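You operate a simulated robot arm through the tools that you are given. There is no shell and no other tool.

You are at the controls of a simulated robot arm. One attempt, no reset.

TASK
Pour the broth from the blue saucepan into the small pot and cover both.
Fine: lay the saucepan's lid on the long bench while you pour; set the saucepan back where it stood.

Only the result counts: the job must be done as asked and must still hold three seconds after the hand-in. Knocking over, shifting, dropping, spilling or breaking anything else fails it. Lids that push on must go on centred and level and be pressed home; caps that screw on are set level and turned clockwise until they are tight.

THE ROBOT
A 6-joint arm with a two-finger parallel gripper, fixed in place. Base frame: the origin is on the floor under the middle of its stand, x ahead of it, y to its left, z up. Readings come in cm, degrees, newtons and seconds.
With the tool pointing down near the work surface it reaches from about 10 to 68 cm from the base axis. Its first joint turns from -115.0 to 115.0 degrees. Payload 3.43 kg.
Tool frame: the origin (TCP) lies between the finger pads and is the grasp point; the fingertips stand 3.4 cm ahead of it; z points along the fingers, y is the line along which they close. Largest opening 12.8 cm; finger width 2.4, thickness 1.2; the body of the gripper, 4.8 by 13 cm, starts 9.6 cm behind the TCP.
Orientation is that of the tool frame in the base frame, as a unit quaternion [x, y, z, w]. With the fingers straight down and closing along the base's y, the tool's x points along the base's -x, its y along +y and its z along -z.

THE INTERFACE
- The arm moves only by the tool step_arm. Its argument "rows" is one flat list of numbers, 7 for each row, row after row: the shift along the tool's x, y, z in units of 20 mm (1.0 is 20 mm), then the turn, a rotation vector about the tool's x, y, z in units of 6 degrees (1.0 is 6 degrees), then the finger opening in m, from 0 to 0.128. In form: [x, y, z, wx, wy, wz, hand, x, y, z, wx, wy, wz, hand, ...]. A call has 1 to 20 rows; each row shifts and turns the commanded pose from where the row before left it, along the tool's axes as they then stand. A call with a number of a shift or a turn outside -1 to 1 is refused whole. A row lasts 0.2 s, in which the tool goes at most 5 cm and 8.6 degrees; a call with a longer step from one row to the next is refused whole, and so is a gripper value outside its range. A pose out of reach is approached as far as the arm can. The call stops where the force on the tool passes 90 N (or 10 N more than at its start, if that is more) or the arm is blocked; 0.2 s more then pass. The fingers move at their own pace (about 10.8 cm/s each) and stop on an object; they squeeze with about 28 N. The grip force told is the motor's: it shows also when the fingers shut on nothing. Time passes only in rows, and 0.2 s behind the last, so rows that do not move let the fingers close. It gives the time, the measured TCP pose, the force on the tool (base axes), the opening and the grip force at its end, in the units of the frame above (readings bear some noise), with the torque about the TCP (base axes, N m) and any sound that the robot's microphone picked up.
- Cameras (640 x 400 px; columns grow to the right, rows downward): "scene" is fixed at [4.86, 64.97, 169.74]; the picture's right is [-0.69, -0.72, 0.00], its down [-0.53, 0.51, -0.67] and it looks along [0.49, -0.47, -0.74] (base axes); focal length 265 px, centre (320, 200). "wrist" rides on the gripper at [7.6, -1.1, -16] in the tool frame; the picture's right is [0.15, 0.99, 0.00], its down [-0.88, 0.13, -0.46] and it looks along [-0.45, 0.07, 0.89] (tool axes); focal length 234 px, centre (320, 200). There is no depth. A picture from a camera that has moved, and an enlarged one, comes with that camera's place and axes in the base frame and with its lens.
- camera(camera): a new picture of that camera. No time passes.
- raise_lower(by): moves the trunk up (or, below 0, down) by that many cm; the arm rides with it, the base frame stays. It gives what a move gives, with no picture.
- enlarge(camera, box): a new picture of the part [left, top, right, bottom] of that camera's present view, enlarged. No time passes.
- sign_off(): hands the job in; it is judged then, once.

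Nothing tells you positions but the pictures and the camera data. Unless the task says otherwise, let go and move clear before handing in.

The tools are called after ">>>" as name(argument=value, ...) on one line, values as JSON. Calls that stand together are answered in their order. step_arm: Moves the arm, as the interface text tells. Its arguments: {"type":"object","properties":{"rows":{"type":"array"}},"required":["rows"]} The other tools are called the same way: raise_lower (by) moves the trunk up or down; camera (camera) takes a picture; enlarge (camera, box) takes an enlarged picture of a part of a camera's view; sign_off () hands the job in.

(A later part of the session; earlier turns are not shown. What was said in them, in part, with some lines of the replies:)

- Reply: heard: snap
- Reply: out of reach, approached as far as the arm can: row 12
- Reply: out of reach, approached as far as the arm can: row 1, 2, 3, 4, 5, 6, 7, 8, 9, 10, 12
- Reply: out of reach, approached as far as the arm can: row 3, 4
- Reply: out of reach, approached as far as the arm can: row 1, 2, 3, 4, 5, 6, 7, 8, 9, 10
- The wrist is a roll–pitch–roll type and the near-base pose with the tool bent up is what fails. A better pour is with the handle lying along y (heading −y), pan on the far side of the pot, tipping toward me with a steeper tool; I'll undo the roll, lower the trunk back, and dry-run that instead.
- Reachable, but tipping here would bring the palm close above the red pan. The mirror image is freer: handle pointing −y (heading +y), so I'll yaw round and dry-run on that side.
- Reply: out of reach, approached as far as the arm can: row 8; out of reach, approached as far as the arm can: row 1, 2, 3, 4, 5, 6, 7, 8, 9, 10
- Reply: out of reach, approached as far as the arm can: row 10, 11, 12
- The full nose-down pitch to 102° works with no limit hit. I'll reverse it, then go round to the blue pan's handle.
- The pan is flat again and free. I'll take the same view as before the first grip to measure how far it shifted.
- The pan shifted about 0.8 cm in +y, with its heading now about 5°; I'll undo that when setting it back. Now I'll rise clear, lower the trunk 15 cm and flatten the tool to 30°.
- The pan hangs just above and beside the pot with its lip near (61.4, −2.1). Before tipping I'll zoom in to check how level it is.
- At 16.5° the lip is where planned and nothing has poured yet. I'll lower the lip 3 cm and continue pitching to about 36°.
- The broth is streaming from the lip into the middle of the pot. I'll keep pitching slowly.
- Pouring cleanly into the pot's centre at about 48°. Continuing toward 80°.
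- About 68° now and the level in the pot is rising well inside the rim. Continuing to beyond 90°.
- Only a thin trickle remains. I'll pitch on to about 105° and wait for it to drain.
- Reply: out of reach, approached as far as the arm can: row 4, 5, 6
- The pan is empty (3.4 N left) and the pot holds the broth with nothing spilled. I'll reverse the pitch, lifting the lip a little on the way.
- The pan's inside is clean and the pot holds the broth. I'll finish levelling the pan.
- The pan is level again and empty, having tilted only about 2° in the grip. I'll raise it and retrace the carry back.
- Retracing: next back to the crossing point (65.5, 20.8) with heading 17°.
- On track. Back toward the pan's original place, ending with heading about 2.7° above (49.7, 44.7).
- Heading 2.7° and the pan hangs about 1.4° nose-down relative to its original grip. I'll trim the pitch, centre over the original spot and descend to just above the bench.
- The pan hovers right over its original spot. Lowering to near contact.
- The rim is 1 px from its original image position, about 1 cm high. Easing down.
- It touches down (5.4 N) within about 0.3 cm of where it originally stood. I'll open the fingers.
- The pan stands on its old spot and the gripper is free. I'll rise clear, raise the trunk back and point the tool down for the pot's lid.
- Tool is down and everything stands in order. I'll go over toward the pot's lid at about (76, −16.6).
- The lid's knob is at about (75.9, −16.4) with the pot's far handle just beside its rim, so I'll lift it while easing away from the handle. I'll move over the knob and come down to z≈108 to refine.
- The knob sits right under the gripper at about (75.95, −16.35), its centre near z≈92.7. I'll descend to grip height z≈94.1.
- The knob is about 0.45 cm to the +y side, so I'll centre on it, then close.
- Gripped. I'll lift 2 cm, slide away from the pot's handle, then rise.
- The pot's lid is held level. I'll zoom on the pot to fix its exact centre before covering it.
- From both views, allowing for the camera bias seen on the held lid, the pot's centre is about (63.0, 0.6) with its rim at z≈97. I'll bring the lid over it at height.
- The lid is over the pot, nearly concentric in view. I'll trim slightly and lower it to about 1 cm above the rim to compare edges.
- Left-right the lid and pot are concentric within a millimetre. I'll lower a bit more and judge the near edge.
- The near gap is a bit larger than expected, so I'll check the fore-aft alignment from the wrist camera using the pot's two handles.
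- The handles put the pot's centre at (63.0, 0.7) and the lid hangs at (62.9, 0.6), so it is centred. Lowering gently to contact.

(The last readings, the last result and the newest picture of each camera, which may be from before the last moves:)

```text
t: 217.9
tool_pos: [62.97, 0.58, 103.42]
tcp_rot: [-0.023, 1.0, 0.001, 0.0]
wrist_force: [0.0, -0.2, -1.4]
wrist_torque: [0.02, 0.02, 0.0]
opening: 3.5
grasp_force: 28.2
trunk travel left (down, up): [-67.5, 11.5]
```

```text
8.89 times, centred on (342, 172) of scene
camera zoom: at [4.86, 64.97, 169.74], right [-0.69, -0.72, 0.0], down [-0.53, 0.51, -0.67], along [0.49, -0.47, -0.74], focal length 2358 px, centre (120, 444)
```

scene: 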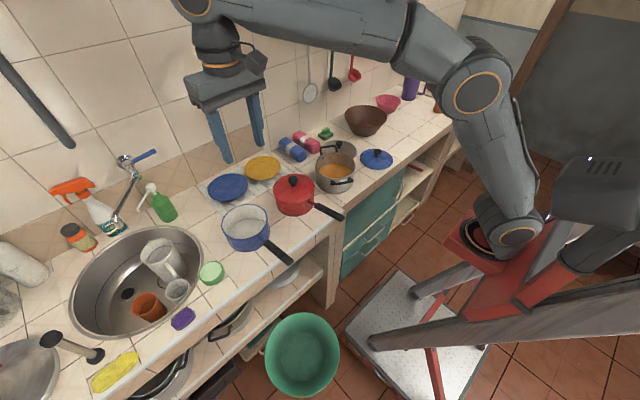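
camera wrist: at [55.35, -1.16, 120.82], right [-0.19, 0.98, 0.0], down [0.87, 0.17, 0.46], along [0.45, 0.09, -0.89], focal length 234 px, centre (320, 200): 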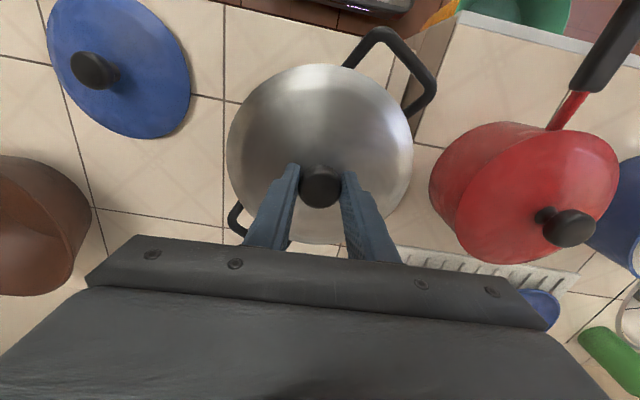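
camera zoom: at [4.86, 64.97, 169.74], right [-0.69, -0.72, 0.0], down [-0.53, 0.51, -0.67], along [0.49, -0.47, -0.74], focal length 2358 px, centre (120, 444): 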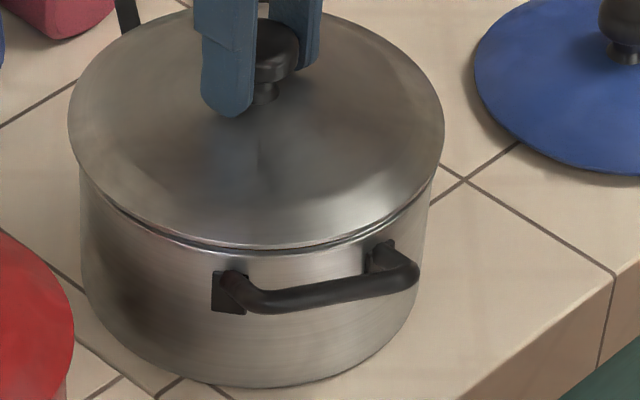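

Almost closed with no contact force yet. Continuing in 2 mm steps.

>>> step_arm(rows=[0, 0, 0.1, 0, 0, 0, 0, 0, 0, 0, 0, 0, 0, 0])

>>> step_arm(rows=[0, 0, 0.1, 0, 0, 0, 0, 0, 0, 0, 0, 0, 0, 0])

>>> enlarge(camera="scene", box=[315, 150, 370, 195])

```text
t: 218.5
tool_pos: [62.93, 0.62, 103.16]
tcp_rot: [-0.023, 1.0, 0.001, 0.0]
wrist_force: [-0.9, 0.1, -0.5]
wrist_torque: [-0.01, 0.0, 0.01]
opening: 3.49
grasp_force: 27.9
trunk travel left (down, up): [-67.5, 11.5]
```

```text
t: 219.1
tool_pos: [62.84, 0.7, 102.94]
tcp_rot: [-0.023, 1.0, 0.001, 0.001]
wrist_force: [-0.9, 0.0, -0.5]
wrist_torque: [-0.02, 0.04, -0.01]
opening: 3.5
grasp_force: 27.8
trunk travel left (down, up): [-67.5, 11.5]
```

```text
8.89 times, centred on (342, 172) of scene
camera zoom: at [4.86, 64.97, 169.74], right [-0.69, -0.72, 0.0], down [-0.53, 0.51, -0.67], along [0.49, -0.47, -0.74], focal length 2358 px, centre (120, 444)
```

zoom: 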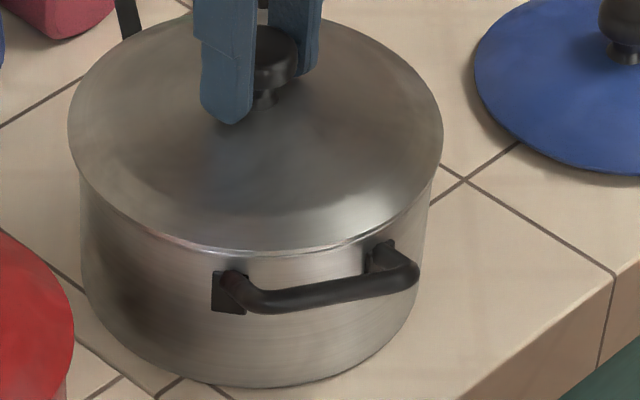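

Still no contact force. Continuing.

>>> step_arm(rows=[0, 0, 0.1, 0, 0, 0, 0, 0, 0, 0, 0, 0, 0, 0])

>>> step_arm(rows=[0, 0, 0.1, 0, 0, 0, 0, 0, 0, 0, 0, 0, 0, 0])

>>> enlarge(camera="scene", box=[315, 150, 370, 195])

```text
t: 219.7
tool_pos: [62.94, 0.6, 102.83]
tcp_rot: [-0.023, 1.0, 0.0, 0.0]
wrist_force: [0.5, 0.2, -0.6]
wrist_torque: [0.0, 0.02, 0.01]
opening: 3.49
grasp_force: 27.9
trunk travel left (down, up): [-67.5, 11.5]
```

```text
t: 220.3
tool_pos: [62.96, 0.49, 102.69]
tcp_rot: [-0.023, 1.0, 0.001, 0.0]
wrist_force: [0.8, -0.3, 1.1]
wrist_torque: [-0.03, -0.01, 0.01]
opening: 3.5
grasp_force: 28.2
trunk travel left (down, up): [-67.5, 11.5]
```

```text
8.89 times, centred on (342, 172) of scene
camera zoom: at [4.86, 64.97, 169.74], right [-0.69, -0.72, 0.0], down [-0.53, 0.51, -0.67], along [0.49, -0.47, -0.74], focal length 2358 px, centre (120, 444)
```

zoom: 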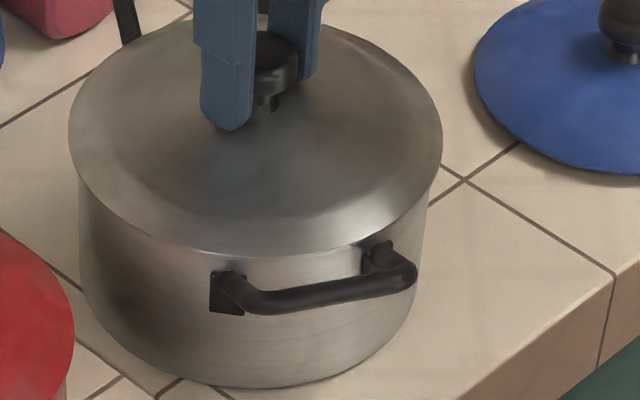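

First light contact (about 2 N relief). One more small step to seat it.

>>> step_arm(rows=[0, 0, 0.08, 0, 0, 0, 0, 0, 0, 0, 0, 0, 0, 0])

>>> step_arm(rows=[0, 0, 0.08, 0, 0, 0, 0, 0, 0, 0, 0, 0, 0, 0])

>>> enlarge(camera="scene", box=[315, 150, 370, 195])

```text
t: 220.9
tool_pos: [62.96, 0.51, 102.48]
tcp_rot: [-0.023, 1.0, 0.001, 0.001]
wrist_force: [-1.1, -1.3, 19.0]
wrist_torque: [-0.1, 0.29, 0.06]
opening: 3.51
grasp_force: 28.0
trunk travel left (down, up): [-67.5, 11.5]
```

```text
t: 221.5
tool_pos: [62.97, 0.55, 102.37]
tcp_rot: [-0.022, 1.0, 0.002, 0.002]
wrist_force: [1.1, -2.0, 27.3]
wrist_torque: [-0.03, -0.09, 0.05]
opening: 3.48
grasp_force: 27.8
trunk travel left (down, up): [-67.5, 11.5]
```

```text
8.89 times, centred on (342, 172) of scene
camera zoom: at [4.86, 64.97, 169.74], right [-0.69, -0.72, 0.0], down [-0.53, 0.51, -0.67], along [0.49, -0.47, -0.74], focal length 2358 px, centre (120, 444)
```

zoom: 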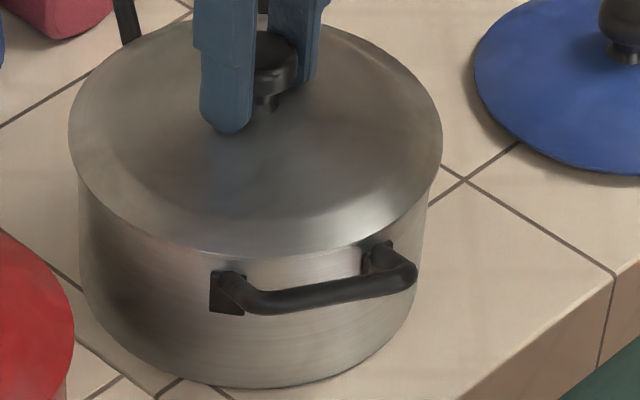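

The lid is seated squarely (27 N, almost no moment). I'll ease the pressure, release and rise.

>>> step_arm(rows=[0, 0, -0.08, 0, 0, 0, 0, 0, 0, 0, 0, 0, 0, 0.037, 0, 0, 0, 0, 0, 0, 0.045, 0, 0, 0, 0, 0, 0, 0.06, 0, 0, -0.2, 0, 0, 0, 0.07, 0, 0, -0.4, 0, 0, 0, 0.07, 0, 0, -0.8, 0, 0, 0, 0.07, 0, 0, -0.9, 0, 0, 0, 0.07, 0, 0, -0.9, 0, 0, 0, 0.07, 0, 0, -0.9, 0, 0, 0, 0.07, 0, 0, -0.9, 0, 0, 0, 0.07, 0, 0, -0.9, 0, 0, 0, 0.07])

>>> camera(camera="wrist")

>>> enlarge(camera="scene", box=[305, 130, 385, 200])

```text
t: 224.1
tool_pos: [62.86, 0.57, 114.39]
tcp_rot: [-0.023, 1.0, 0.001, -0.001]
wrist_force: [0.5, 0.0, 0.1]
wrist_torque: [0.01, 0.0, 0.01]
opening: 7.0
grasp_force: 0.0
trunk travel left (down, up): [-67.5, 11.5]
heard: snap
```

```text
taken
camera wrist: at [55.39, -1.15, 130.28], right [-0.19, 0.98, 0.0], down [0.87, 0.17, 0.46], along [0.45, 0.09, -0.89], focal length 234 px, centre (320, 200)
```

wrist: 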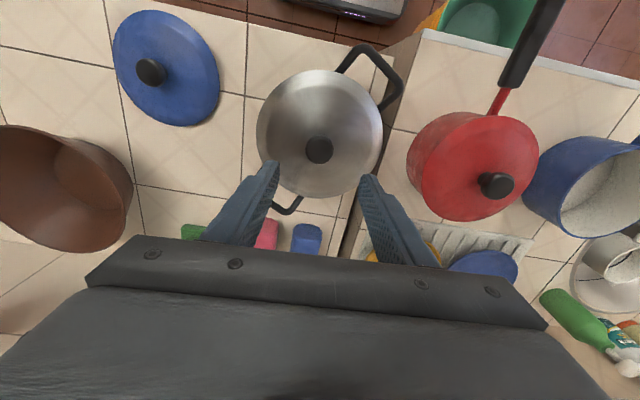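

```text
5.71 times, centred on (345, 165) of scene
camera zoom: at [4.86, 64.97, 169.74], right [-0.69, -0.72, 0.0], down [-0.53, 0.51, -0.67], along [0.49, -0.47, -0.74], focal length 1516 px, centre (177, 400)
```

zoom: 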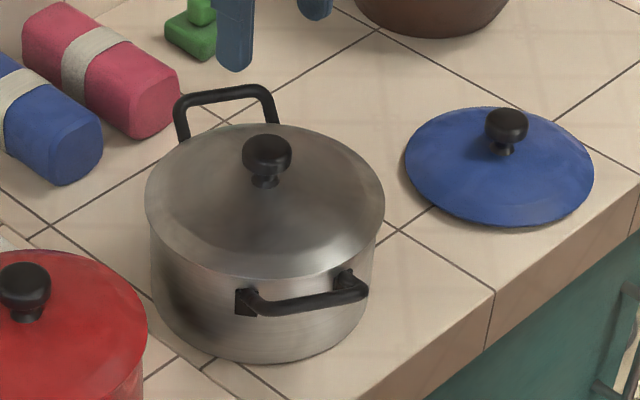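

The lid sits centred on the pot. A snap was heard on release, so I'll compare its height with when it was pressed.

>>> enlarge(camera="scene", box=[315, 150, 370, 195])

>>> enlarge(camera="wrist", box=[230, 20, 420, 220])

```text
8.89 times, centred on (342, 172) of scene
camera zoom: at [4.86, 64.97, 169.74], right [-0.69, -0.72, 0.0], down [-0.53, 0.51, -0.67], along [0.49, -0.47, -0.74], focal length 2358 px, centre (120, 444)
```

zoom: 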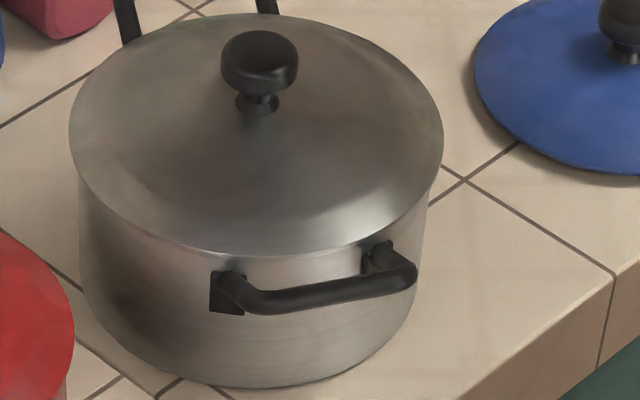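

```text
2.00 times, centred on (325, 120) of wrist
camera zoom: at [55.39, -1.15, 130.28], right [-0.19, 0.98, 0.0], down [0.87, 0.17, 0.46], along [0.45, 0.09, -0.89], focal length 468 px, centre (310, 360)
```

zoom: 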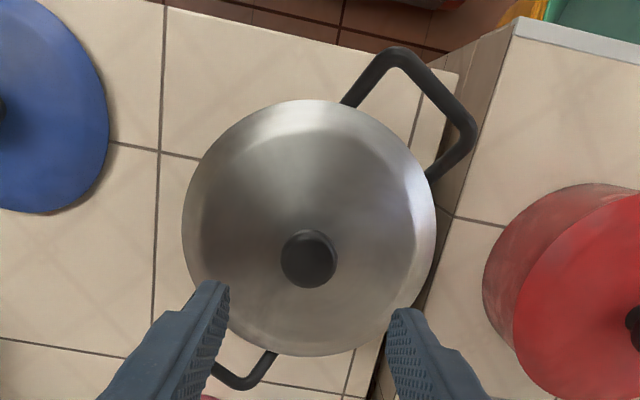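

The lid is exactly where it bottomed out under pressure, centred and level. Now for the blue lid at about (59.3, −24.4).

>>> step_arm(rows=[0.18, -0.95, 0, 0, 0, 0, 0.07, 0.18, -0.95, 0, 0, 0, 0, 0.07, 0.18, -0.95, 0, 0, 0, 0, 0.07, 0.18, -0.95, 0, 0, 0, 0, 0.07, 0.18, -0.95, 0.3, 0, 0, 0, 0.07, 0.18, -0.95, 0.3, 0, 0, 0, 0.07, 0.18, -0.95, 0.4, 0, 0, 0, 0.07, 0.18, -0.95, 0.4, 0, 0, 0, 0.07, 0.18, -0.95, 0.4, 0, 0, 0, 0.07, 0.18, -0.95, 0.4, 0, 0, 0, 0.07, 0.18, -0.95, 0.4, 0, 0, 0, 0.07, 0.18, -0.95, 0.4, 0, 0, 0, 0.07, 0.18, -0.95, 0.2, 0, 0, 0, 0.07, 0, 0, 0, 0, 0, 0, 0.07])

>>> camera(camera="wrist")

```text
t: 227.1
tool_pos: [59.37, -24.35, 107.72]
tcp_rot: [-0.022, 1.0, 0.002, 0.001]
wrist_force: [0.4, 0.2, -0.6]
wrist_torque: [-0.02, -0.03, -0.01]
opening: 7.0
grasp_force: 0.0
trunk travel left (down, up): [-67.5, 11.5]
```

```text
taken
camera wrist: at [51.86, -26.02, 123.75], right [-0.19, 0.98, 0.0], down [0.87, 0.17, 0.46], along [0.45, 0.09, -0.89], focal length 234 px, centre (320, 200)
```

wrist: 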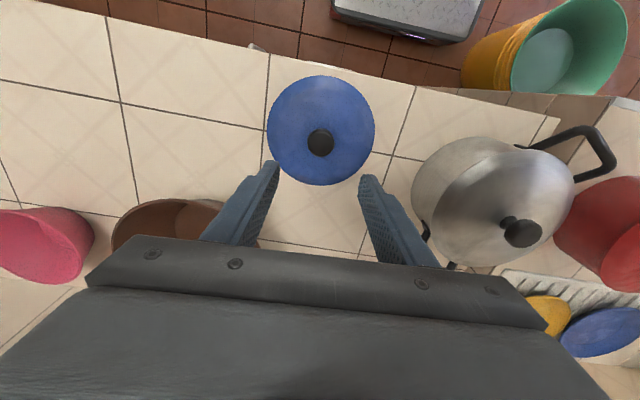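

The blue knob is directly below. Descending to z≈94.7 to grip it.

>>> step_arm(rows=[0, 0, 0.9, 0, 0, 0, 0.07, 0, 0, 0.9, 0, 0, 0, 0.07, 0, 0, 0.9, 0, 0, 0, 0.07, 0, 0, 0.9, 0, 0, 0, 0.07, 0, 0, 0.9, 0, 0, 0, 0.07, 0, 0, 0.9, 0, 0, 0, 0.07, 0, 0, 0.6, 0, 0, 0, 0.07, 0, 0, 0.5, 0, 0, 0, 0.07, 0, 0, 0, 0, 0, 0, 0.07])

>>> camera(camera="wrist")

```text
t: 229.1
tool_pos: [59.39, -24.26, 94.69]
tcp_rot: [-0.023, 1.0, 0.001, 0.001]
wrist_force: [-0.3, -0.5, -0.5]
wrist_torque: [-0.03, 0.0, -0.01]
opening: 6.98
grasp_force: 0.0
trunk travel left (down, up): [-67.5, 11.5]
```

```text
taken
camera wrist: at [51.85, -26.0, 110.71], right [-0.19, 0.98, 0.0], down [0.87, 0.17, 0.46], along [0.45, 0.09, -0.89], focal length 234 px, centre (320, 200)
```

wrist: 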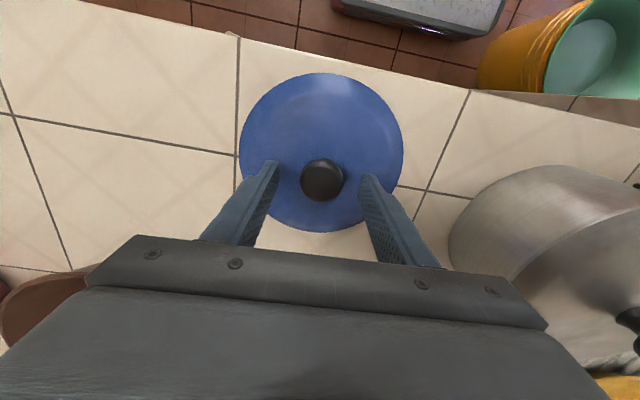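

Centred within 2 mm. I'll trim and close on the knob.

>>> step_arm(rows=[0, 0.1, 0, 0, 0, 0, 0.07, 0, 0, 0, 0, 0, 0, 0.05, 0, 0, 0, 0, 0, 0, 0.03, 0, 0, 0, 0, 0, 0, 0, 0, 0, 0, 0, 0, 0, 0, 0, 0, 0, 0, 0, 0, 0, 0, 0, -0.1, 0, 0, 0, 0, 0, 0, -0.2, 0, 0, 0, 0, 0, 0, -0.4, 0, 0, 0, 0, 0, 0, -0.6, 0, 0, 0, 0, 0, 0, 0, 0, 0, 0, 0])

>>> camera(camera="wrist")

>>> enlarge(camera="scene", box=[330, 90, 430, 180])

```text
t: 231.5
tool_pos: [59.39, -24.01, 97.39]
tcp_rot: [-0.022, 1.0, 0.001, 0.001]
wrist_force: [-0.3, 0.1, -1.3]
wrist_torque: [0.04, 0.02, 0.0]
opening: 3.45
grasp_force: 28.2
trunk travel left (down, up): [-67.5, 11.5]
```

```text
taken
camera wrist: at [51.84, -25.8, 113.41], right [-0.19, 0.98, 0.0], down [0.87, 0.17, 0.46], along [0.45, 0.09, -0.89], focal length 234 px, centre (320, 200)
```

wrist: 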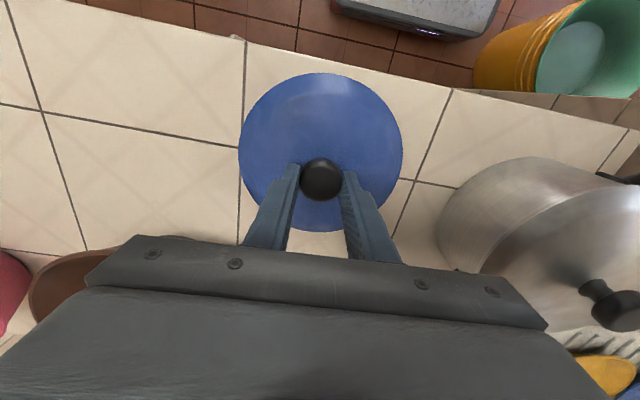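

```text
4.44 times, centred on (380, 135) of scene
camera zoom: at [4.86, 64.97, 169.74], right [-0.69, -0.72, 0.0], down [-0.53, 0.51, -0.67], along [0.49, -0.47, -0.74], focal length 1179 px, centre (53, 489)
```

zoom: 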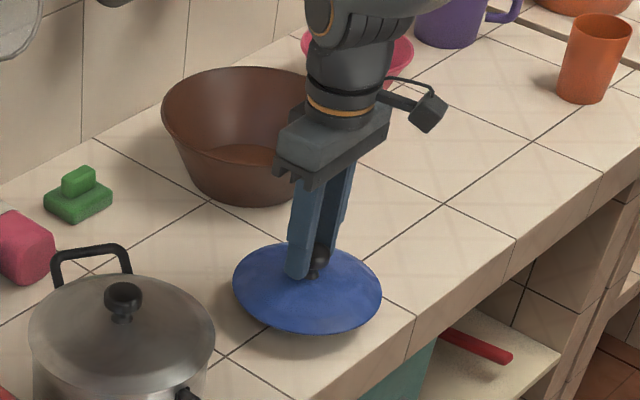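

Lid in hand and level. Raising it to z≈121.

>>> step_arm(rows=[0, 0, -0.6, 0, 0, 0, 0, 0, 0, -0.95, 0, 0, 0, 0, 0, 0, -0.95, 0, 0, 0, 0, 0, 0, -0.95, 0, 0, 0, 0, 0, 0, -0.95, 0, 0, 0, 0, 0, 0, -0.95, 0, 0, 0, 0, 0, 0, -0.95, 0, 0, 0, 0, 0, 0, -0.95, 0, 0, 0, 0, 0, 0, -0.95, 0, 0, 0, 0, 0, 0, -0.95, 0, 0, 0, 0, 0, 0, -0.95, 0, 0, 0, 0, 0, 0, -0.95, 0, 0, 0, 0, 0, 0, -0.95, 0, 0, 0, 0])

>>> step_arm(rows=[-0.08, 0.5, 0, 0, 0, 0, 0, -0.082, 0.96, 0, 0, 0, 0, 0, -0.082, 0.96, 0, 0, 0, 0, 0, -0.082, 0.96, 0, 0, 0, 0, 0, -0.082, 0.96, 0, 0, 0, 0, 0, -0.082, 0.96, 0, 0, 0, 0, 0, -0.082, 0.96, 0, 0, 0, 0, 0, -0.082, 0.96, 0, 0, 0, 0, 0, -0.082, 0.96, 0, 0, 0, 0, 0, -0.082, 0.96, 0, 0, 0, 0, 0, -0.082, 0.96, 0, 0, 0, 0, 0, -0.082, 0.96, 0, 0, 0, 0, 0, -0.082, 0.96, 0, 0, 0, 0, 0, -0.082, 0.96, 0, 0, 0, 0, 0, -0.082, 0.96, 0, 0, 0, 0, 0, -0.082, 0.96, 0, 0, 0, 0, 0, -0.082, 0.96, 0, 0, 0, 0, 0, -0.082, 0.96, 0, 0, 0, 0, 0, -0.082, 0.96, 0, 0, 0, 0, 0, -0.082, 0.96, 0, 0, 0, 0, 0])

>>> camera(camera="wrist")

```text
t: 234.3
tool_pos: [59.17, -24.19, 121.29]
tcp_rot: [-0.023, 1.0, 0.001, 0.0]
wrist_force: [0.1, -0.1, -0.1]
wrist_torque: [0.01, 0.0, -0.01]
opening: 3.5
grasp_force: 28.4
trunk travel left (down, up): [-67.5, 11.5]
```

```text
t: 238.5
tool_pos: [60.83, 13.4, 121.48]
tcp_rot: [-0.024, 1.0, 0.001, 0.0]
wrist_force: [0.7, -1.0, -0.6]
wrist_torque: [0.02, 0.0, -0.01]
opening: 3.5
grasp_force: 28.0
trunk travel left (down, up): [-67.5, 11.5]
```

```text
taken
camera wrist: at [53.33, 11.74, 137.45], right [-0.19, 0.98, 0.0], down [0.87, 0.17, 0.46], along [0.45, 0.09, -0.89], focal length 234 px, centre (320, 200)
```

wrist: 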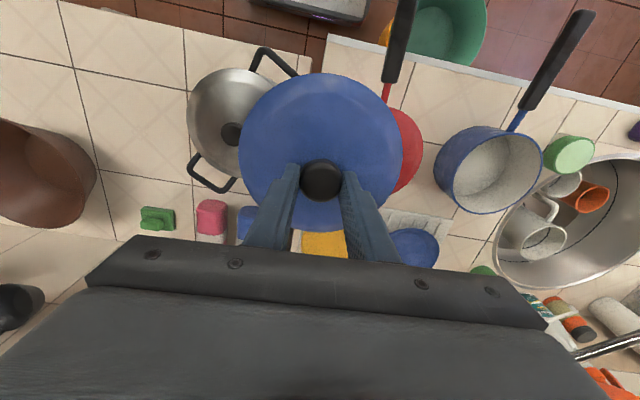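

Passing over the red pan; the blue pan is in view, so I'll measure its rim from here.

>>> enlarge(camera="wrist", box=[410, 90, 570, 230])

>>> enlarge(camera="scene", box=[215, 190, 285, 255])

```text
2.86 times, centred on (490, 160) of wrist
camera zoom: at [53.33, 11.74, 137.45], right [-0.19, 0.98, 0.0], down [0.87, 0.17, 0.46], along [0.45, 0.09, -0.89], focal length 669 px, centre (-166, 314)
```

zoom: 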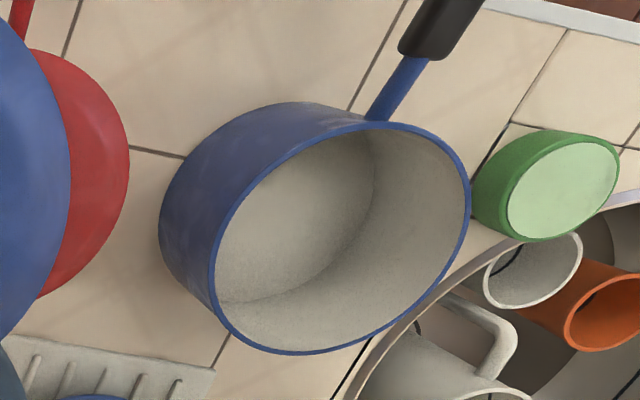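

```text
6.15 times, centred on (250, 222) of scene
camera zoom: at [4.86, 64.97, 169.74], right [-0.69, -0.72, 0.0], down [-0.53, 0.51, -0.67], along [0.49, -0.47, -0.74], focal length 1633 px, centre (751, 62)
```

zoom: 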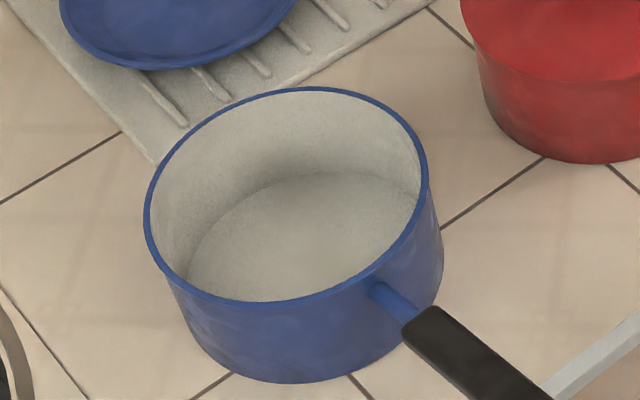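

The blue pan's rim centre works out to about (62.5, 45.1). I'll carry the lid over it.

>>> step_arm(rows=[-0.0915, 0.93, 0, 0, 0, 0, 0, -0.0915, 0.93, 0, 0, 0, 0, 0, -0.0915, 0.93, 0, 0, 0, 0, 0, -0.0915, 0.93, 0, 0, 0, 0, 0, -0.0915, 0.93, 0, 0, 0, 0, 0, -0.0915, 0.93, 0, 0, 0, 0, 0, -0.0915, 0.93, 0, 0, 0, 0, 0, -0.0915, 0.93, 0, 0, 0, 0, 0, -0.0915, 0.93, 0, 0, 0, 0, 0, -0.0915, 0.93, 0, 0, 0, 0, 0, -0.0915, 0.93, 0, 0, 0, 0, 0, -0.0915, 0.93, 0, 0, 0, 0, 0, -0.0915, 0.93, 0, 0, 0, 0, 0, -0.0915, 0.93, 0, 0, 0, 0, 0, -0.0915, 0.93, 0, 0, 0, 0, 0, -0.0915, 0.93, 0, 0, 0, 0, 0, -0.0915, 0.93, 0, 0, 0, 0, 0, 0, 0, 0, 0, 0, 0, 0])

>>> step_arm(rows=[0, 0, 0.6, 0, 0, 0, 0, 0, 0, 0.9, 0, 0, 0, 0, 0, 0, 0.9, 0, 0, 0, 0, 0, 0, 0.9, 0, 0, 0, 0, 0, 0, 0.9, 0, 0, 0, 0, 0, 0, 0.9, 0, 0, 0, 0, 0, 0, 0.9, 0, 0, 0, 0, 0, 0, 0.6, 0, 0, 0, 0, 0, 0, 0.4, 0, 0, 0, 0, 0, 0, 0, 0, 0, 0, 0])

>>> enlarge(camera="scene", box=[215, 180, 285, 250])

>>> camera(camera="wrist")

```text
t: 242.3
tool_pos: [62.48, 45.23, 121.47]
tcp_rot: [-0.023, 1.0, 0.001, 0.0]
wrist_force: [0.5, 0.5, -1.6]
wrist_torque: [-0.02, -0.01, 0.0]
opening: 3.49
grasp_force: 27.8
trunk travel left (down, up): [-67.5, 11.5]
```

```text
t: 244.5
tool_pos: [62.46, 45.24, 107.51]
tcp_rot: [-0.023, 1.0, 0.001, 0.001]
wrist_force: [0.7, -0.3, -1.7]
wrist_torque: [0.03, -0.01, 0.02]
opening: 3.48
grasp_force: 26.9
trunk travel left (down, up): [-67.5, 11.5]
```

```text
5.71 times, centred on (250, 215) of scene
camera zoom: at [4.86, 64.97, 169.74], right [-0.69, -0.72, 0.0], down [-0.53, 0.51, -0.67], along [0.49, -0.47, -0.74], focal length 1516 px, centre (720, 114)
```

zoom: 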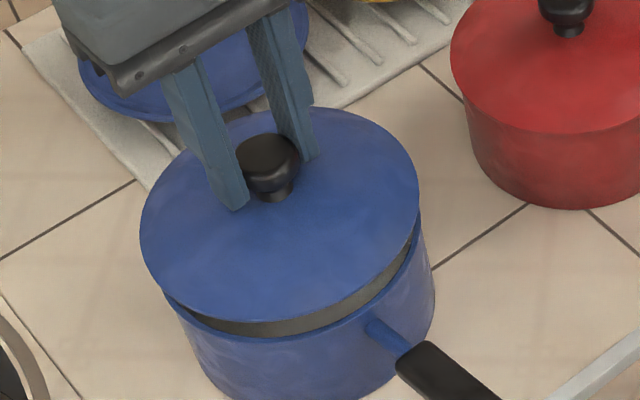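

```text
taken
camera wrist: at [54.98, 43.57, 123.49], right [-0.19, 0.98, 0.0], down [0.87, 0.17, 0.46], along [0.45, 0.09, -0.89], focal length 234 px, centre (320, 200)
```

wrist: 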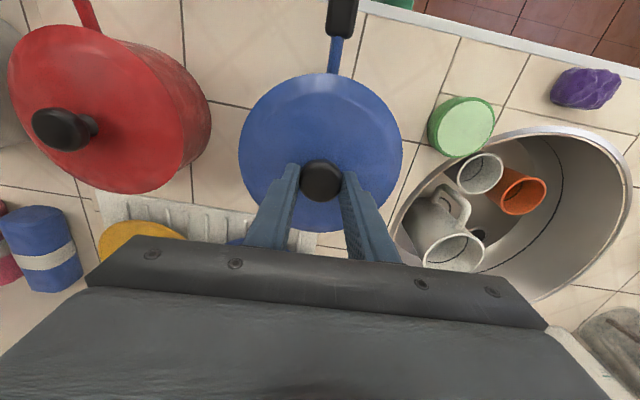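

The lid and pan line up within a millimetre sideways. I'll lower to just above the rim and compare the near edge.

>>> step_arm(rows=[0, 0, 0.3, 0, 0, 0, 0, 0, 0, 0.3, 0, 0, 0, 0, 0, 0, 0.2, 0, 0, 0, 0, 0, 0, 0, 0, 0, 0, 0])

>>> enlarge(camera="scene", box=[220, 195, 280, 250])

>>> enlarge(camera="wrist", box=[220, 30, 420, 240])

```text
t: 245.5
tool_pos: [62.48, 45.32, 105.86]
tcp_rot: [-0.023, 1.0, 0.001, 0.0]
wrist_force: [0.0, -0.7, -1.6]
wrist_torque: [-0.01, 0.0, 0.0]
opening: 3.51
grasp_force: 27.8
trunk travel left (down, up): [-67.5, 11.5]
```

```text
7.27 times, centred on (250, 222) of scene
camera zoom: at [4.86, 64.97, 169.74], right [-0.69, -0.72, 0.0], down [-0.53, 0.51, -0.67], along [0.49, -0.47, -0.74], focal length 1929 px, centre (829, 36)
```

zoom: 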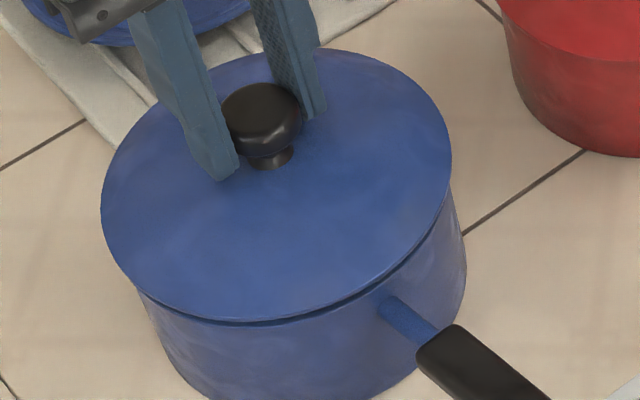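

```text
1.90 times, centred on (320, 135) of wrist
camera zoom: at [55.01, 43.53, 121.9], right [-0.19, 0.98, 0.0], down [0.87, 0.17, 0.46], along [0.45, 0.09, -0.89], focal length 446 px, centre (320, 324)
```

zoom: 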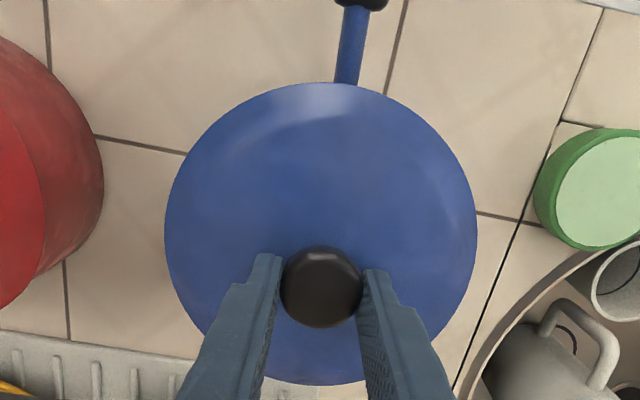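

Well aligned with only a small gap left. Lowering in small steps until it seats.

>>> step_arm(rows=[0, -0.03, 0.1, 0, 0, 0, 0, 0, 0, 0.1, 0, 0, 0, 0, 0, 0, 0, 0, 0, 0, 0])

>>> step_arm(rows=[0, 0, 0.1, 0, 0, 0, 0, 0, 0, 0, 0, 0, 0, 0])

>>> step_arm(rows=[0, 0, 0.1, 0, 0, 0, 0, 0, 0, 0, 0, 0, 0, 0])

>>> enlarge(camera="scene", box=[220, 195, 280, 250])

```text
t: 246.3
tool_pos: [62.43, 45.17, 105.64]
tcp_rot: [-0.022, 1.0, 0.002, 0.0]
wrist_force: [-0.3, 0.3, -1.0]
wrist_torque: [-0.01, 0.02, -0.02]
opening: 3.47
grasp_force: 27.6
trunk travel left (down, up): [-67.5, 11.5]
```

```text
t: 246.9
tool_pos: [62.44, 45.13, 105.3]
tcp_rot: [-0.024, 1.0, 0.0, 0.0]
wrist_force: [0.2, -0.5, -0.6]
wrist_torque: [0.03, -0.01, 0.03]
opening: 3.49
grasp_force: 28.0
trunk travel left (down, up): [-67.5, 11.5]
```

```text
t: 247.5
tool_pos: [62.41, 45.08, 105.21]
tcp_rot: [-0.023, 1.0, 0.001, 0.001]
wrist_force: [0.0, -0.6, -0.4]
wrist_torque: [-0.01, -0.03, 0.01]
opening: 3.47
grasp_force: 27.9
trunk travel left (down, up): [-67.5, 11.5]
```

```text
7.27 times, centred on (250, 222) of scene
camera zoom: at [4.86, 64.97, 169.74], right [-0.69, -0.72, 0.0], down [-0.53, 0.51, -0.67], along [0.49, -0.47, -0.74], focal length 1929 px, centre (829, 36)
```

zoom: 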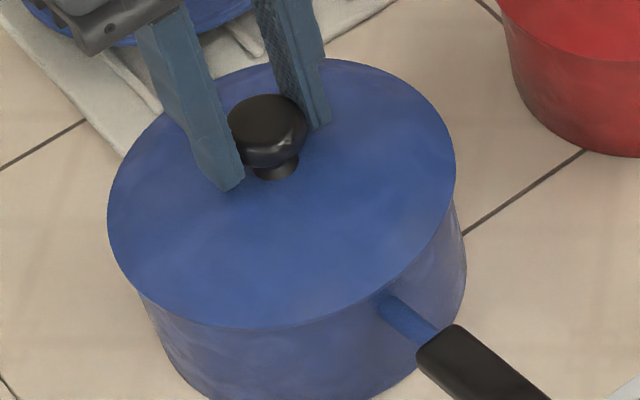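

Nearly seated. Two more small steps.

>>> step_arm(rows=[0, 0, 0.1, 0, 0, 0, 0, 0, 0, 0, 0, 0, 0, 0])

>>> step_arm(rows=[0, 0, 0.08, 0, 0, 0, 0, 0, 0, 0, 0, 0, 0, 0])

```text
t: 248.1
tool_pos: [62.48, 45.2, 104.99]
tcp_rot: [-0.023, 1.0, 0.002, 0.001]
wrist_force: [4.4, 4.3, 14.1]
wrist_torque: [-0.05, 0.3, -0.02]
opening: 3.47
grasp_force: 28.0
trunk travel left (down, up): [-67.5, 11.5]
heard: snap
```

```text
t: 248.7
tool_pos: [62.43, 45.27, 105.02]
tcp_rot: [-0.022, 1.0, 0.002, 0.002]
wrist_force: [5.4, 7.9, 27.2]
wrist_torque: [0.14, -0.1, -0.05]
opening: 3.52
grasp_force: 28.4
trunk travel left (down, up): [-67.5, 11.5]
```

Seated with a snap at 27 N, though there is some sideways force. I'll look closely at the seat.

>>> enlarge(camera="scene", box=[220, 195, 280, 250])

>>> enlarge(camera="wrist", box=[220, 30, 420, 240])

```text
7.27 times, centred on (250, 222) of scene
camera zoom: at [4.86, 64.97, 169.74], right [-0.69, -0.72, 0.0], down [-0.53, 0.51, -0.67], along [0.49, -0.47, -0.74], focal length 1929 px, centre (829, 36)
```

zoom: 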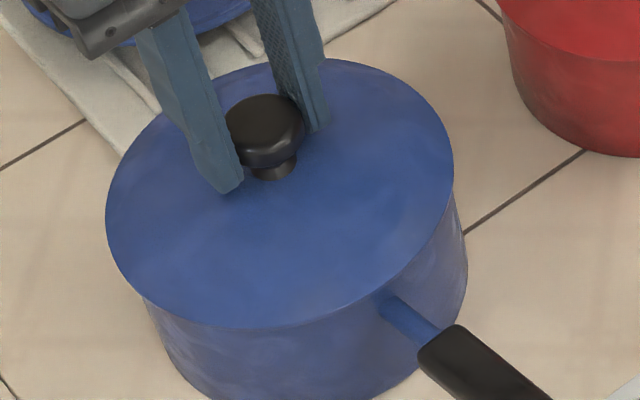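

```text
1.90 times, centred on (320, 135) of wrist
camera zoom: at [54.95, 43.47, 120.95], right [-0.19, 0.98, 0.0], down [0.87, 0.17, 0.46], along [0.45, 0.09, -0.89], focal length 446 px, centre (320, 324)
```

zoom: 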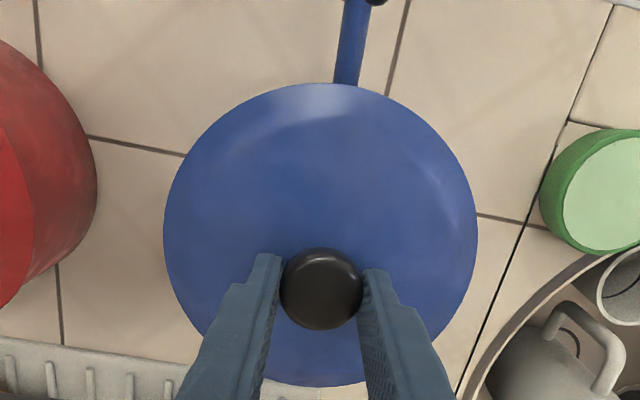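

The lid sits on the rim all round. I'll ease off and release it.

>>> step_arm(rows=[0, 0, -0.05, 0, 0, 0, 0, 0, 0, 0, 0, 0, 0, 0.037, 0, 0, 0, 0, 0, 0, 0.045, 0, 0, 0, 0, 0, 0, 0.06, 0, 0, -0.2, 0, 0, 0, 0.07, 0, 0, -0.4, 0, 0, 0, 0.07, 0, 0, -0.8, 0, 0, 0, 0.07, 0, 0, -0.9, 0, 0, 0, 0.07, 0, 0, -0.9, 0, 0, 0, 0.07, 0, 0, -0.5, 0, 0, 0, 0.07, 0, 0, 0, 0, 0, 0, 0.07])

>>> enlarge(camera="scene", box=[220, 195, 280, 250])

>>> camera(camera="wrist")

```text
t: 251.1
tool_pos: [62.54, 45.12, 112.25]
tcp_rot: [-0.023, 1.0, 0.001, 0.0]
wrist_force: [-0.2, -0.4, 0.9]
wrist_torque: [0.01, 0.01, 0.02]
opening: 6.99
grasp_force: 0.0
trunk travel left (down, up): [-67.5, 11.5]
```

```text
7.27 times, centred on (250, 222) of scene
camera zoom: at [4.86, 64.97, 169.74], right [-0.69, -0.72, 0.0], down [-0.53, 0.51, -0.67], along [0.49, -0.47, -0.74], focal length 1929 px, centre (829, 36)
```

zoom: 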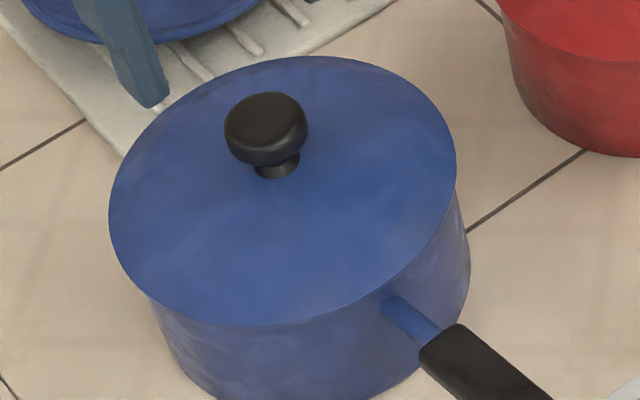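

```text
taken
camera wrist: at [54.96, 43.48, 128.31], right [-0.19, 0.98, 0.0], down [0.87, 0.17, 0.46], along [0.45, 0.09, -0.89], focal length 234 px, centre (320, 200)
```

wrist: 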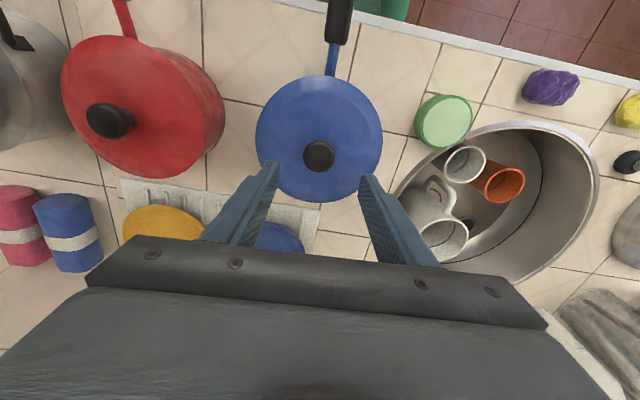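

Both vessels are covered. To be sure the blue lid is pressed home, I'll close the fingers and press gently straight down on its knob.

>>> step_arm(rows=[0, 0, 0, 0, 0, 0, 0, 0, 0, 0, 0, 0, 0, 0, 0, 0, 0, 0, 0, 0, 0, 0, 0, 0.5, 0, 0, 0, 0, 0, 0, 0.6, 0, 0, 0, 0, 0, 0, 0.6, 0, 0, 0, 0, 0, 0, 0.3, 0, 0, 0, 0, 0, 0, 0.1, 0, 0, 0, 0, 0, 0, 0, 0, 0, 0, 0])

>>> enlarge(camera="scene", box=[220, 175, 280, 250])

```text
t: 253.1
tool_pos: [62.52, 45.25, 108.16]
tcp_rot: [-0.023, 1.0, 0.0, 0.0]
wrist_force: [-0.4, 0.7, -1.0]
wrist_torque: [-0.02, 0.01, 0.0]
opening: 0.0
grasp_force: 28.3
trunk travel left (down, up): [-67.5, 11.5]
```

```text
5.33 times, centred on (250, 212) of scene
camera zoom: at [4.86, 64.97, 169.74], right [-0.69, -0.72, 0.0], down [-0.53, 0.51, -0.67], along [0.49, -0.47, -0.74], focal length 1415 px, centre (693, 133)
```

zoom: 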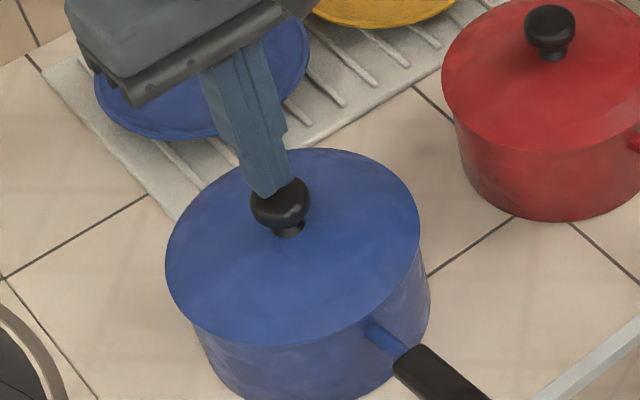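

The fingertips are just above the knob's centre. Pressing in small steps.

>>> step_arm(rows=[0, 0, 0.15, 0, 0, 0, 0, 0, 0, 0.1, 0, 0, 0, 0, 0, 0, 0, 0, 0, 0, 0])

>>> step_arm(rows=[0, 0, 0.1, 0, 0, 0, 0, 0, 0, 0, 0, 0, 0, 0])

>>> step_arm(rows=[0, 0, 0.1, 0, 0, 0, 0, 0, 0, 0, 0, 0, 0, 0])

```text
t: 253.9
tool_pos: [62.54, 45.2, 107.72]
tcp_rot: [-0.022, 1.0, 0.001, 0.0]
wrist_force: [0.1, 0.8, -0.4]
wrist_torque: [-0.03, -0.03, -0.03]
opening: 0.01
grasp_force: 27.8
trunk travel left (down, up): [-67.5, 11.5]
```

```text
t: 254.5
tool_pos: [62.56, 45.19, 107.25]
tcp_rot: [-0.022, 1.0, 0.001, 0.001]
wrist_force: [0.8, 0.2, 4.5]
wrist_torque: [-0.02, -0.02, -0.01]
opening: 0.0
grasp_force: 27.9
trunk travel left (down, up): [-67.5, 11.5]
```

```text
t: 255.1
tool_pos: [62.53, 45.09, 107.39]
tcp_rot: [-0.023, 1.0, 0.003, 0.002]
wrist_force: [1.1, -0.1, 23.5]
wrist_torque: [-0.04, 0.03, 0.04]
opening: 0.01
grasp_force: 28.0
trunk travel left (down, up): [-67.5, 11.5]
```

It is firm at 23 N with no further travel. One more small step, then retreat.

>>> step_arm(rows=[0, 0, 0.08, 0, 0, 0, 0, 0, 0, 0, 0, 0, 0, 0])

>>> step_arm(rows=[0, 0, -0.2, 0, 0, 0, 0, 0, 0, -0.4, 0, 0, 0, 0, 0, 0, -0.8, 0, 0, 0, 0, 0, 0, -0.9, 0, 0, 0, 0, 0, 0, -0.9, 0, 0, 0, 0, 0, 0, -0.9, 0, 0, 0, 0, 0, 0, -0.9, 0, 0, 0, 0, 0, 0, 0, 0, 0, 0, 0])

>>> enlarge(camera="scene", box=[220, 195, 280, 250])

```text
t: 255.7
tool_pos: [62.49, 45.13, 107.42]
tcp_rot: [-0.024, 1.0, 0.003, 0.002]
wrist_force: [4.9, 1.9, 44.1]
wrist_torque: [0.11, -0.02, 0.01]
opening: 0.0
grasp_force: 28.4
trunk travel left (down, up): [-67.5, 11.5]
```

```text
t: 257.5
tool_pos: [62.56, 45.1, 116.98]
tcp_rot: [-0.023, 1.0, 0.0, -0.001]
wrist_force: [-0.3, 0.7, -0.5]
wrist_torque: [0.01, 0.0, -0.01]
opening: 0.0
grasp_force: 27.9
trunk travel left (down, up): [-67.5, 11.5]
```

```text
7.27 times, centred on (250, 222) of scene
camera zoom: at [4.86, 64.97, 169.74], right [-0.69, -0.72, 0.0], down [-0.53, 0.51, -0.67], along [0.49, -0.47, -0.74], focal length 1929 px, centre (829, 36)
```

zoom: 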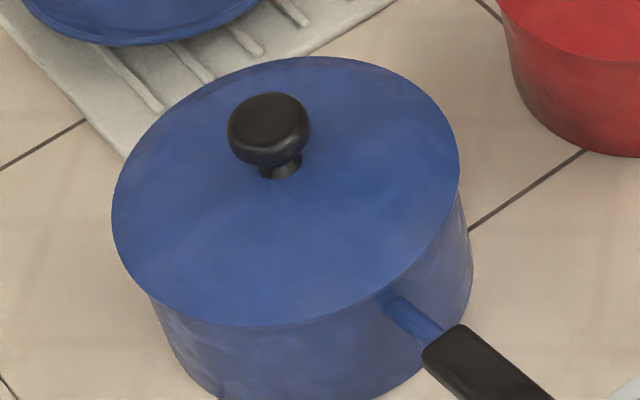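

The blue lid is home and level. I'll go and give the pot's lid the same confirming press.

>>> step_arm(rows=[0.034, -0.9, 0, 0, 0, 0, 0, 0.034, -0.93, 0, 0, 0, 0, 0, 0.034, -0.93, 0, 0, 0, 0, 0, 0.034, -0.93, 0, 0, 0, 0, 0, 0.034, -0.93, 0, 0, 0, 0, 0, 0.034, -0.93, 0, 0, 0, 0, 0, 0.034, -0.93, 0, 0, 0, 0, 0, 0.034, -0.93, 0, 0, 0, 0, 0, 0.034, -0.93, 0, 0, 0, 0, 0, 0.034, -0.93, 0, 0, 0, 0, 0, 0.034, -0.93, 0, 0, 0, 0, 0, 0.034, -0.93, 0, 0, 0, 0, 0, 0.034, -0.93, 0, 0, 0, 0, 0, 0.034, -0.93, 0, 0, 0, 0, 0, 0.034, -0.93, 0, 0, 0, 0, 0, 0.034, -0.93, 0, 0, 0, 0, 0, 0.034, -0.93, 0, 0, 0, 0, 0, 0.034, -0.93, 0, 0, 0, 0, 0, 0.034, -0.93, 0, 0, 0, 0, 0])

>>> step_arm(rows=[0.034, -0.93, 0, 0, 0, 0, 0, 0.034, -0.93, 0, 0, 0, 0, 0, 0.034, -0.93, 0, 0, 0, 0, 0, 0.034, -0.93, 0, 0, 0, 0, 0, 0.034, -0.85, 0, 0, 0, 0, 0, 0, 0, 0, 0, 0, 0, 0])

>>> camera(camera="wrist")

>>> enlarge(camera="scene", box=[305, 120, 385, 200])

```text
t: 261.5
tool_pos: [62.71, 9.84, 116.81]
tcp_rot: [-0.023, 1.0, 0.001, 0.0]
wrist_force: [-0.6, 0.2, 0.6]
wrist_torque: [-0.02, 0.0, -0.02]
opening: 0.0
grasp_force: 28.1
trunk travel left (down, up): [-67.5, 11.5]
```

```text
t: 262.9
tool_pos: [62.72, 0.61, 117.0]
tcp_rot: [-0.023, 1.0, 0.001, 0.0]
wrist_force: [-0.1, 0.0, -0.1]
wrist_torque: [0.0, 0.0, -0.01]
opening: 0.0
grasp_force: 28.0
trunk travel left (down, up): [-67.5, 11.5]
```

```text
taken
camera wrist: at [55.27, -1.04, 132.94], right [-0.19, 0.98, 0.0], down [0.87, 0.17, 0.46], along [0.45, 0.09, -0.89], focal length 234 px, centre (320, 200)
```

wrist: 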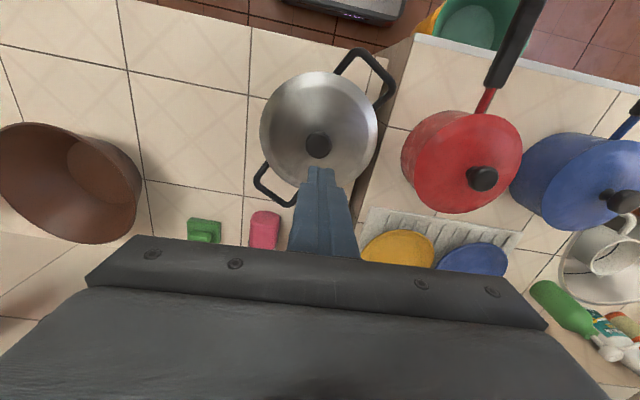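

```text
5.00 times, centred on (345, 160) of scene
camera zoom: at [4.86, 64.97, 169.74], right [-0.69, -0.72, 0.0], down [-0.53, 0.51, -0.67], along [0.49, -0.47, -0.74], focal length 1326 px, centre (195, 400)
```

zoom: 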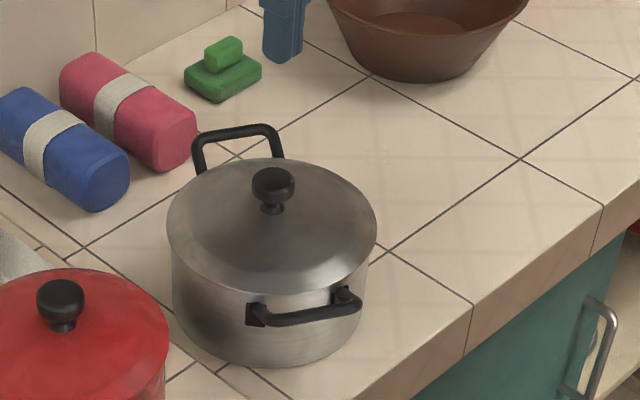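

The pot's lid looks level and centred. I'll press it gently with closed fingers.

>>> step_arm(rows=[-0.08, -0.03, 0.8, 0, 0, 0, 0, 0, 0, 0.9, 0, 0, 0, 0, 0, 0, 0.9, 0, 0, 0, 0, 0, 0, 0.9, 0, 0, 0, 0, 0, 0, 0.9, 0, 0, 0, 0, 0, 0, 0.8, 0, 0, 0, 0, 0, 0, 0.2, 0, 0, 0, 0, 0, 0, 0, 0, 0, 0, 0])

>>> enlarge(camera="scene", box=[305, 120, 385, 200])

```text
t: 264.7
tool_pos: [62.96, 0.69, 106.16]
tcp_rot: [-0.022, 1.0, 0.0, 0.0]
wrist_force: [0.1, 0.3, -0.3]
wrist_torque: [0.0, -0.02, -0.02]
opening: 0.0
grasp_force: 27.3
trunk travel left (down, up): [-67.5, 11.5]
```

```text
5.00 times, centred on (345, 160) of scene
camera zoom: at [4.86, 64.97, 169.74], right [-0.69, -0.72, 0.0], down [-0.53, 0.51, -0.67], along [0.49, -0.47, -0.74], focal length 1326 px, centre (195, 400)
```

zoom: 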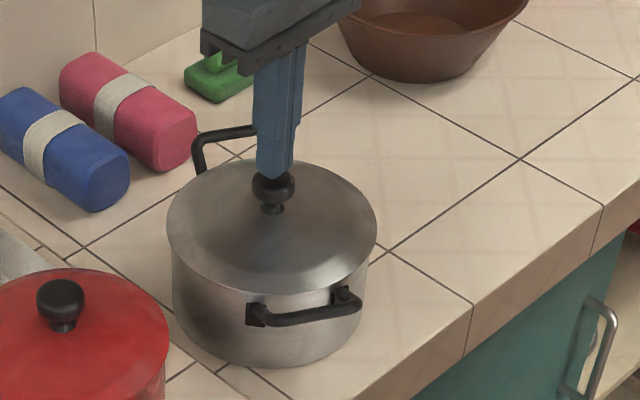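

Fingertips are just above the knob. Pressing in small steps.

>>> step_arm(rows=[0, 0, 0.15, 0, 0, 0, 0, 0, 0, 0.1, 0, 0, 0, 0, 0, 0, 0, 0, 0, 0, 0])

>>> step_arm(rows=[0, 0, 0.1, 0, 0, 0, 0, 0, 0, 0, 0, 0, 0, 0])

>>> step_arm(rows=[0, 0, 0.1, 0, 0, 0, 0, 0, 0, 0, 0, 0, 0, 0])

```text
t: 265.5
tool_pos: [62.96, 0.68, 105.54]
tcp_rot: [-0.023, 1.0, 0.001, 0.001]
wrist_force: [1.5, 0.2, -0.2]
wrist_torque: [-0.01, 0.01, -0.01]
opening: 0.01
grasp_force: 28.6
trunk travel left (down, up): [-67.5, 11.5]
```

```text
t: 266.1
tool_pos: [62.94, 0.68, 105.33]
tcp_rot: [-0.023, 1.0, 0.001, 0.0]
wrist_force: [0.8, 0.6, 0.3]
wrist_torque: [0.01, 0.0, -0.06]
opening: 0.0
grasp_force: 27.9
trunk travel left (down, up): [-67.5, 11.5]
```

```text
t: 266.7
tool_pos: [62.89, 0.69, 105.43]
tcp_rot: [-0.023, 1.0, 0.001, 0.001]
wrist_force: [-3.4, -0.5, 22.5]
wrist_torque: [0.0, 0.18, 0.02]
opening: 0.01
grasp_force: 27.6
trunk travel left (down, up): [-67.5, 11.5]
```

Firm at once with no travel and no new snap, so it is already home. One more light step, then I'll rise clear.

>>> step_arm(rows=[0, 0, 0.06, 0, 0, 0, 0, 0, 0, 0, 0, 0, 0, 0])

>>> step_arm(rows=[0, 0, -0.2, 0, 0, 0, 0, 0, 0, -0.4, 0, 0, 0, 0, 0, 0, -0.8, 0, 0, 0, 0, 0, 0, -0.9, 0, 0, 0, 0, 0, 0, -0.9, 0, 0, 0, 0, 0, 0, -0.9, 0, 0, 0, 0, 0, 0, -0.9, 0, 0, 0, 0, 0, 0, -0.9, 0, 0, 0, 0, 0, 0, -0.9, 0, 0, 0, 0, 0, 0, -0.9, 0, 0, 0, 0, 0, 0, -0.9, 0, 0, 0, 0, 0, 0, -0.9, 0, 0, 0, 0.03, 0, 0, 0, 0, 0, 0, 0.06])

>>> camera(camera="scene")

>>> enlarge(camera="scene", box=[200, 130, 400, 280])

>>> camera(camera="wrist")

```text
t: 267.3
tool_pos: [62.89, 0.68, 105.49]
tcp_rot: [-0.023, 1.0, 0.001, 0.003]
wrist_force: [-4.2, -1.5, 47.5]
wrist_torque: [-0.04, 0.32, 0.01]
opening: 0.0
grasp_force: 28.3
trunk travel left (down, up): [-67.5, 11.5]
```

```text
t: 270.1
tool_pos: [62.91, 0.52, 124.13]
tcp_rot: [-0.022, 1.0, 0.001, 0.0]
wrist_force: [0.1, -0.3, 0.2]
wrist_torque: [-0.03, 0.01, 0.02]
opening: 6.02
grasp_force: 0.1
trunk travel left (down, up): [-67.5, 11.5]
```

```text
taken
```

scene: 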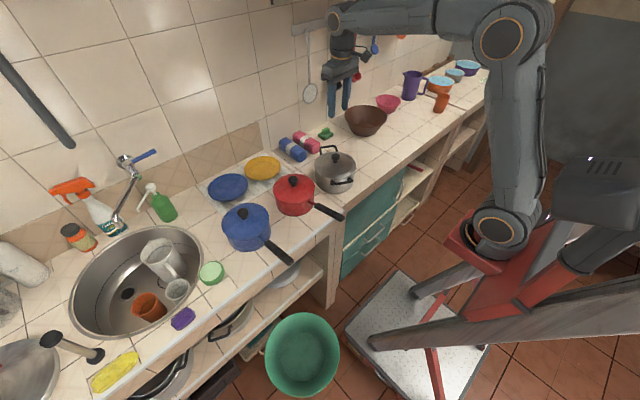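

```text
2.67 times, centred on (300, 205) of scene
camera zoom: at [4.86, 64.97, 169.74], right [-0.69, -0.72, 0.0], down [-0.53, 0.51, -0.67], along [0.49, -0.47, -0.74], focal length 707 px, centre (373, 187)
```

zoom: 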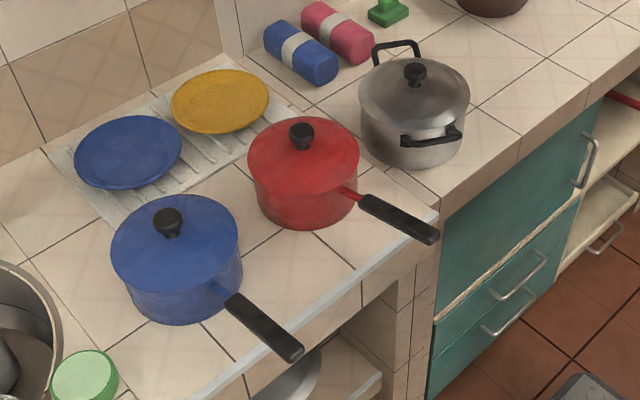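

```text
taken
camera wrist: at [55.44, -1.11, 140.17], right [-0.19, 0.98, 0.0], down [0.87, 0.17, 0.46], along [0.45, 0.09, -0.89], focal length 234 px, centre (320, 200)
```

wrist: 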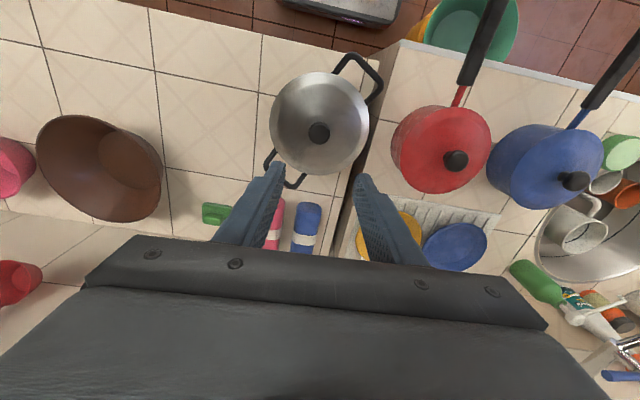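

Both vessels are covered: the small pot holds the broth under its own lid, and the emptied blue saucepan is back where it stood with its lid on. Nothing else looks disturbed and the arm is clear, so I'm handing in.

>>> sign_off()

```text
The job is handed in.
```

I poured the broth from the blue saucepan into the small pot and covered both, then handed the job in. I don't have the verdict, and I saw no spills or disturbed items.

- **Small pot:** it holds the broth under its own lid. The lid is centred and level, and did not move when I pressed it with about 47 N.
- **Blue saucepan:** it is empty and back in its place, about half a centimetre from where it started. Its lid clicked on and held firm when I pressed it with about 44 N.
- **Lid while pouring:** I took "the long bench" to be the one with the teal drawers. I laid the saucepan's lid there during the pour and later put it back on the saucepan.

The first grip on the saucepan's handle slipped a little, and the pan shifted about 0.8 cm before I re-gripped it. I corrected that when setting it back.
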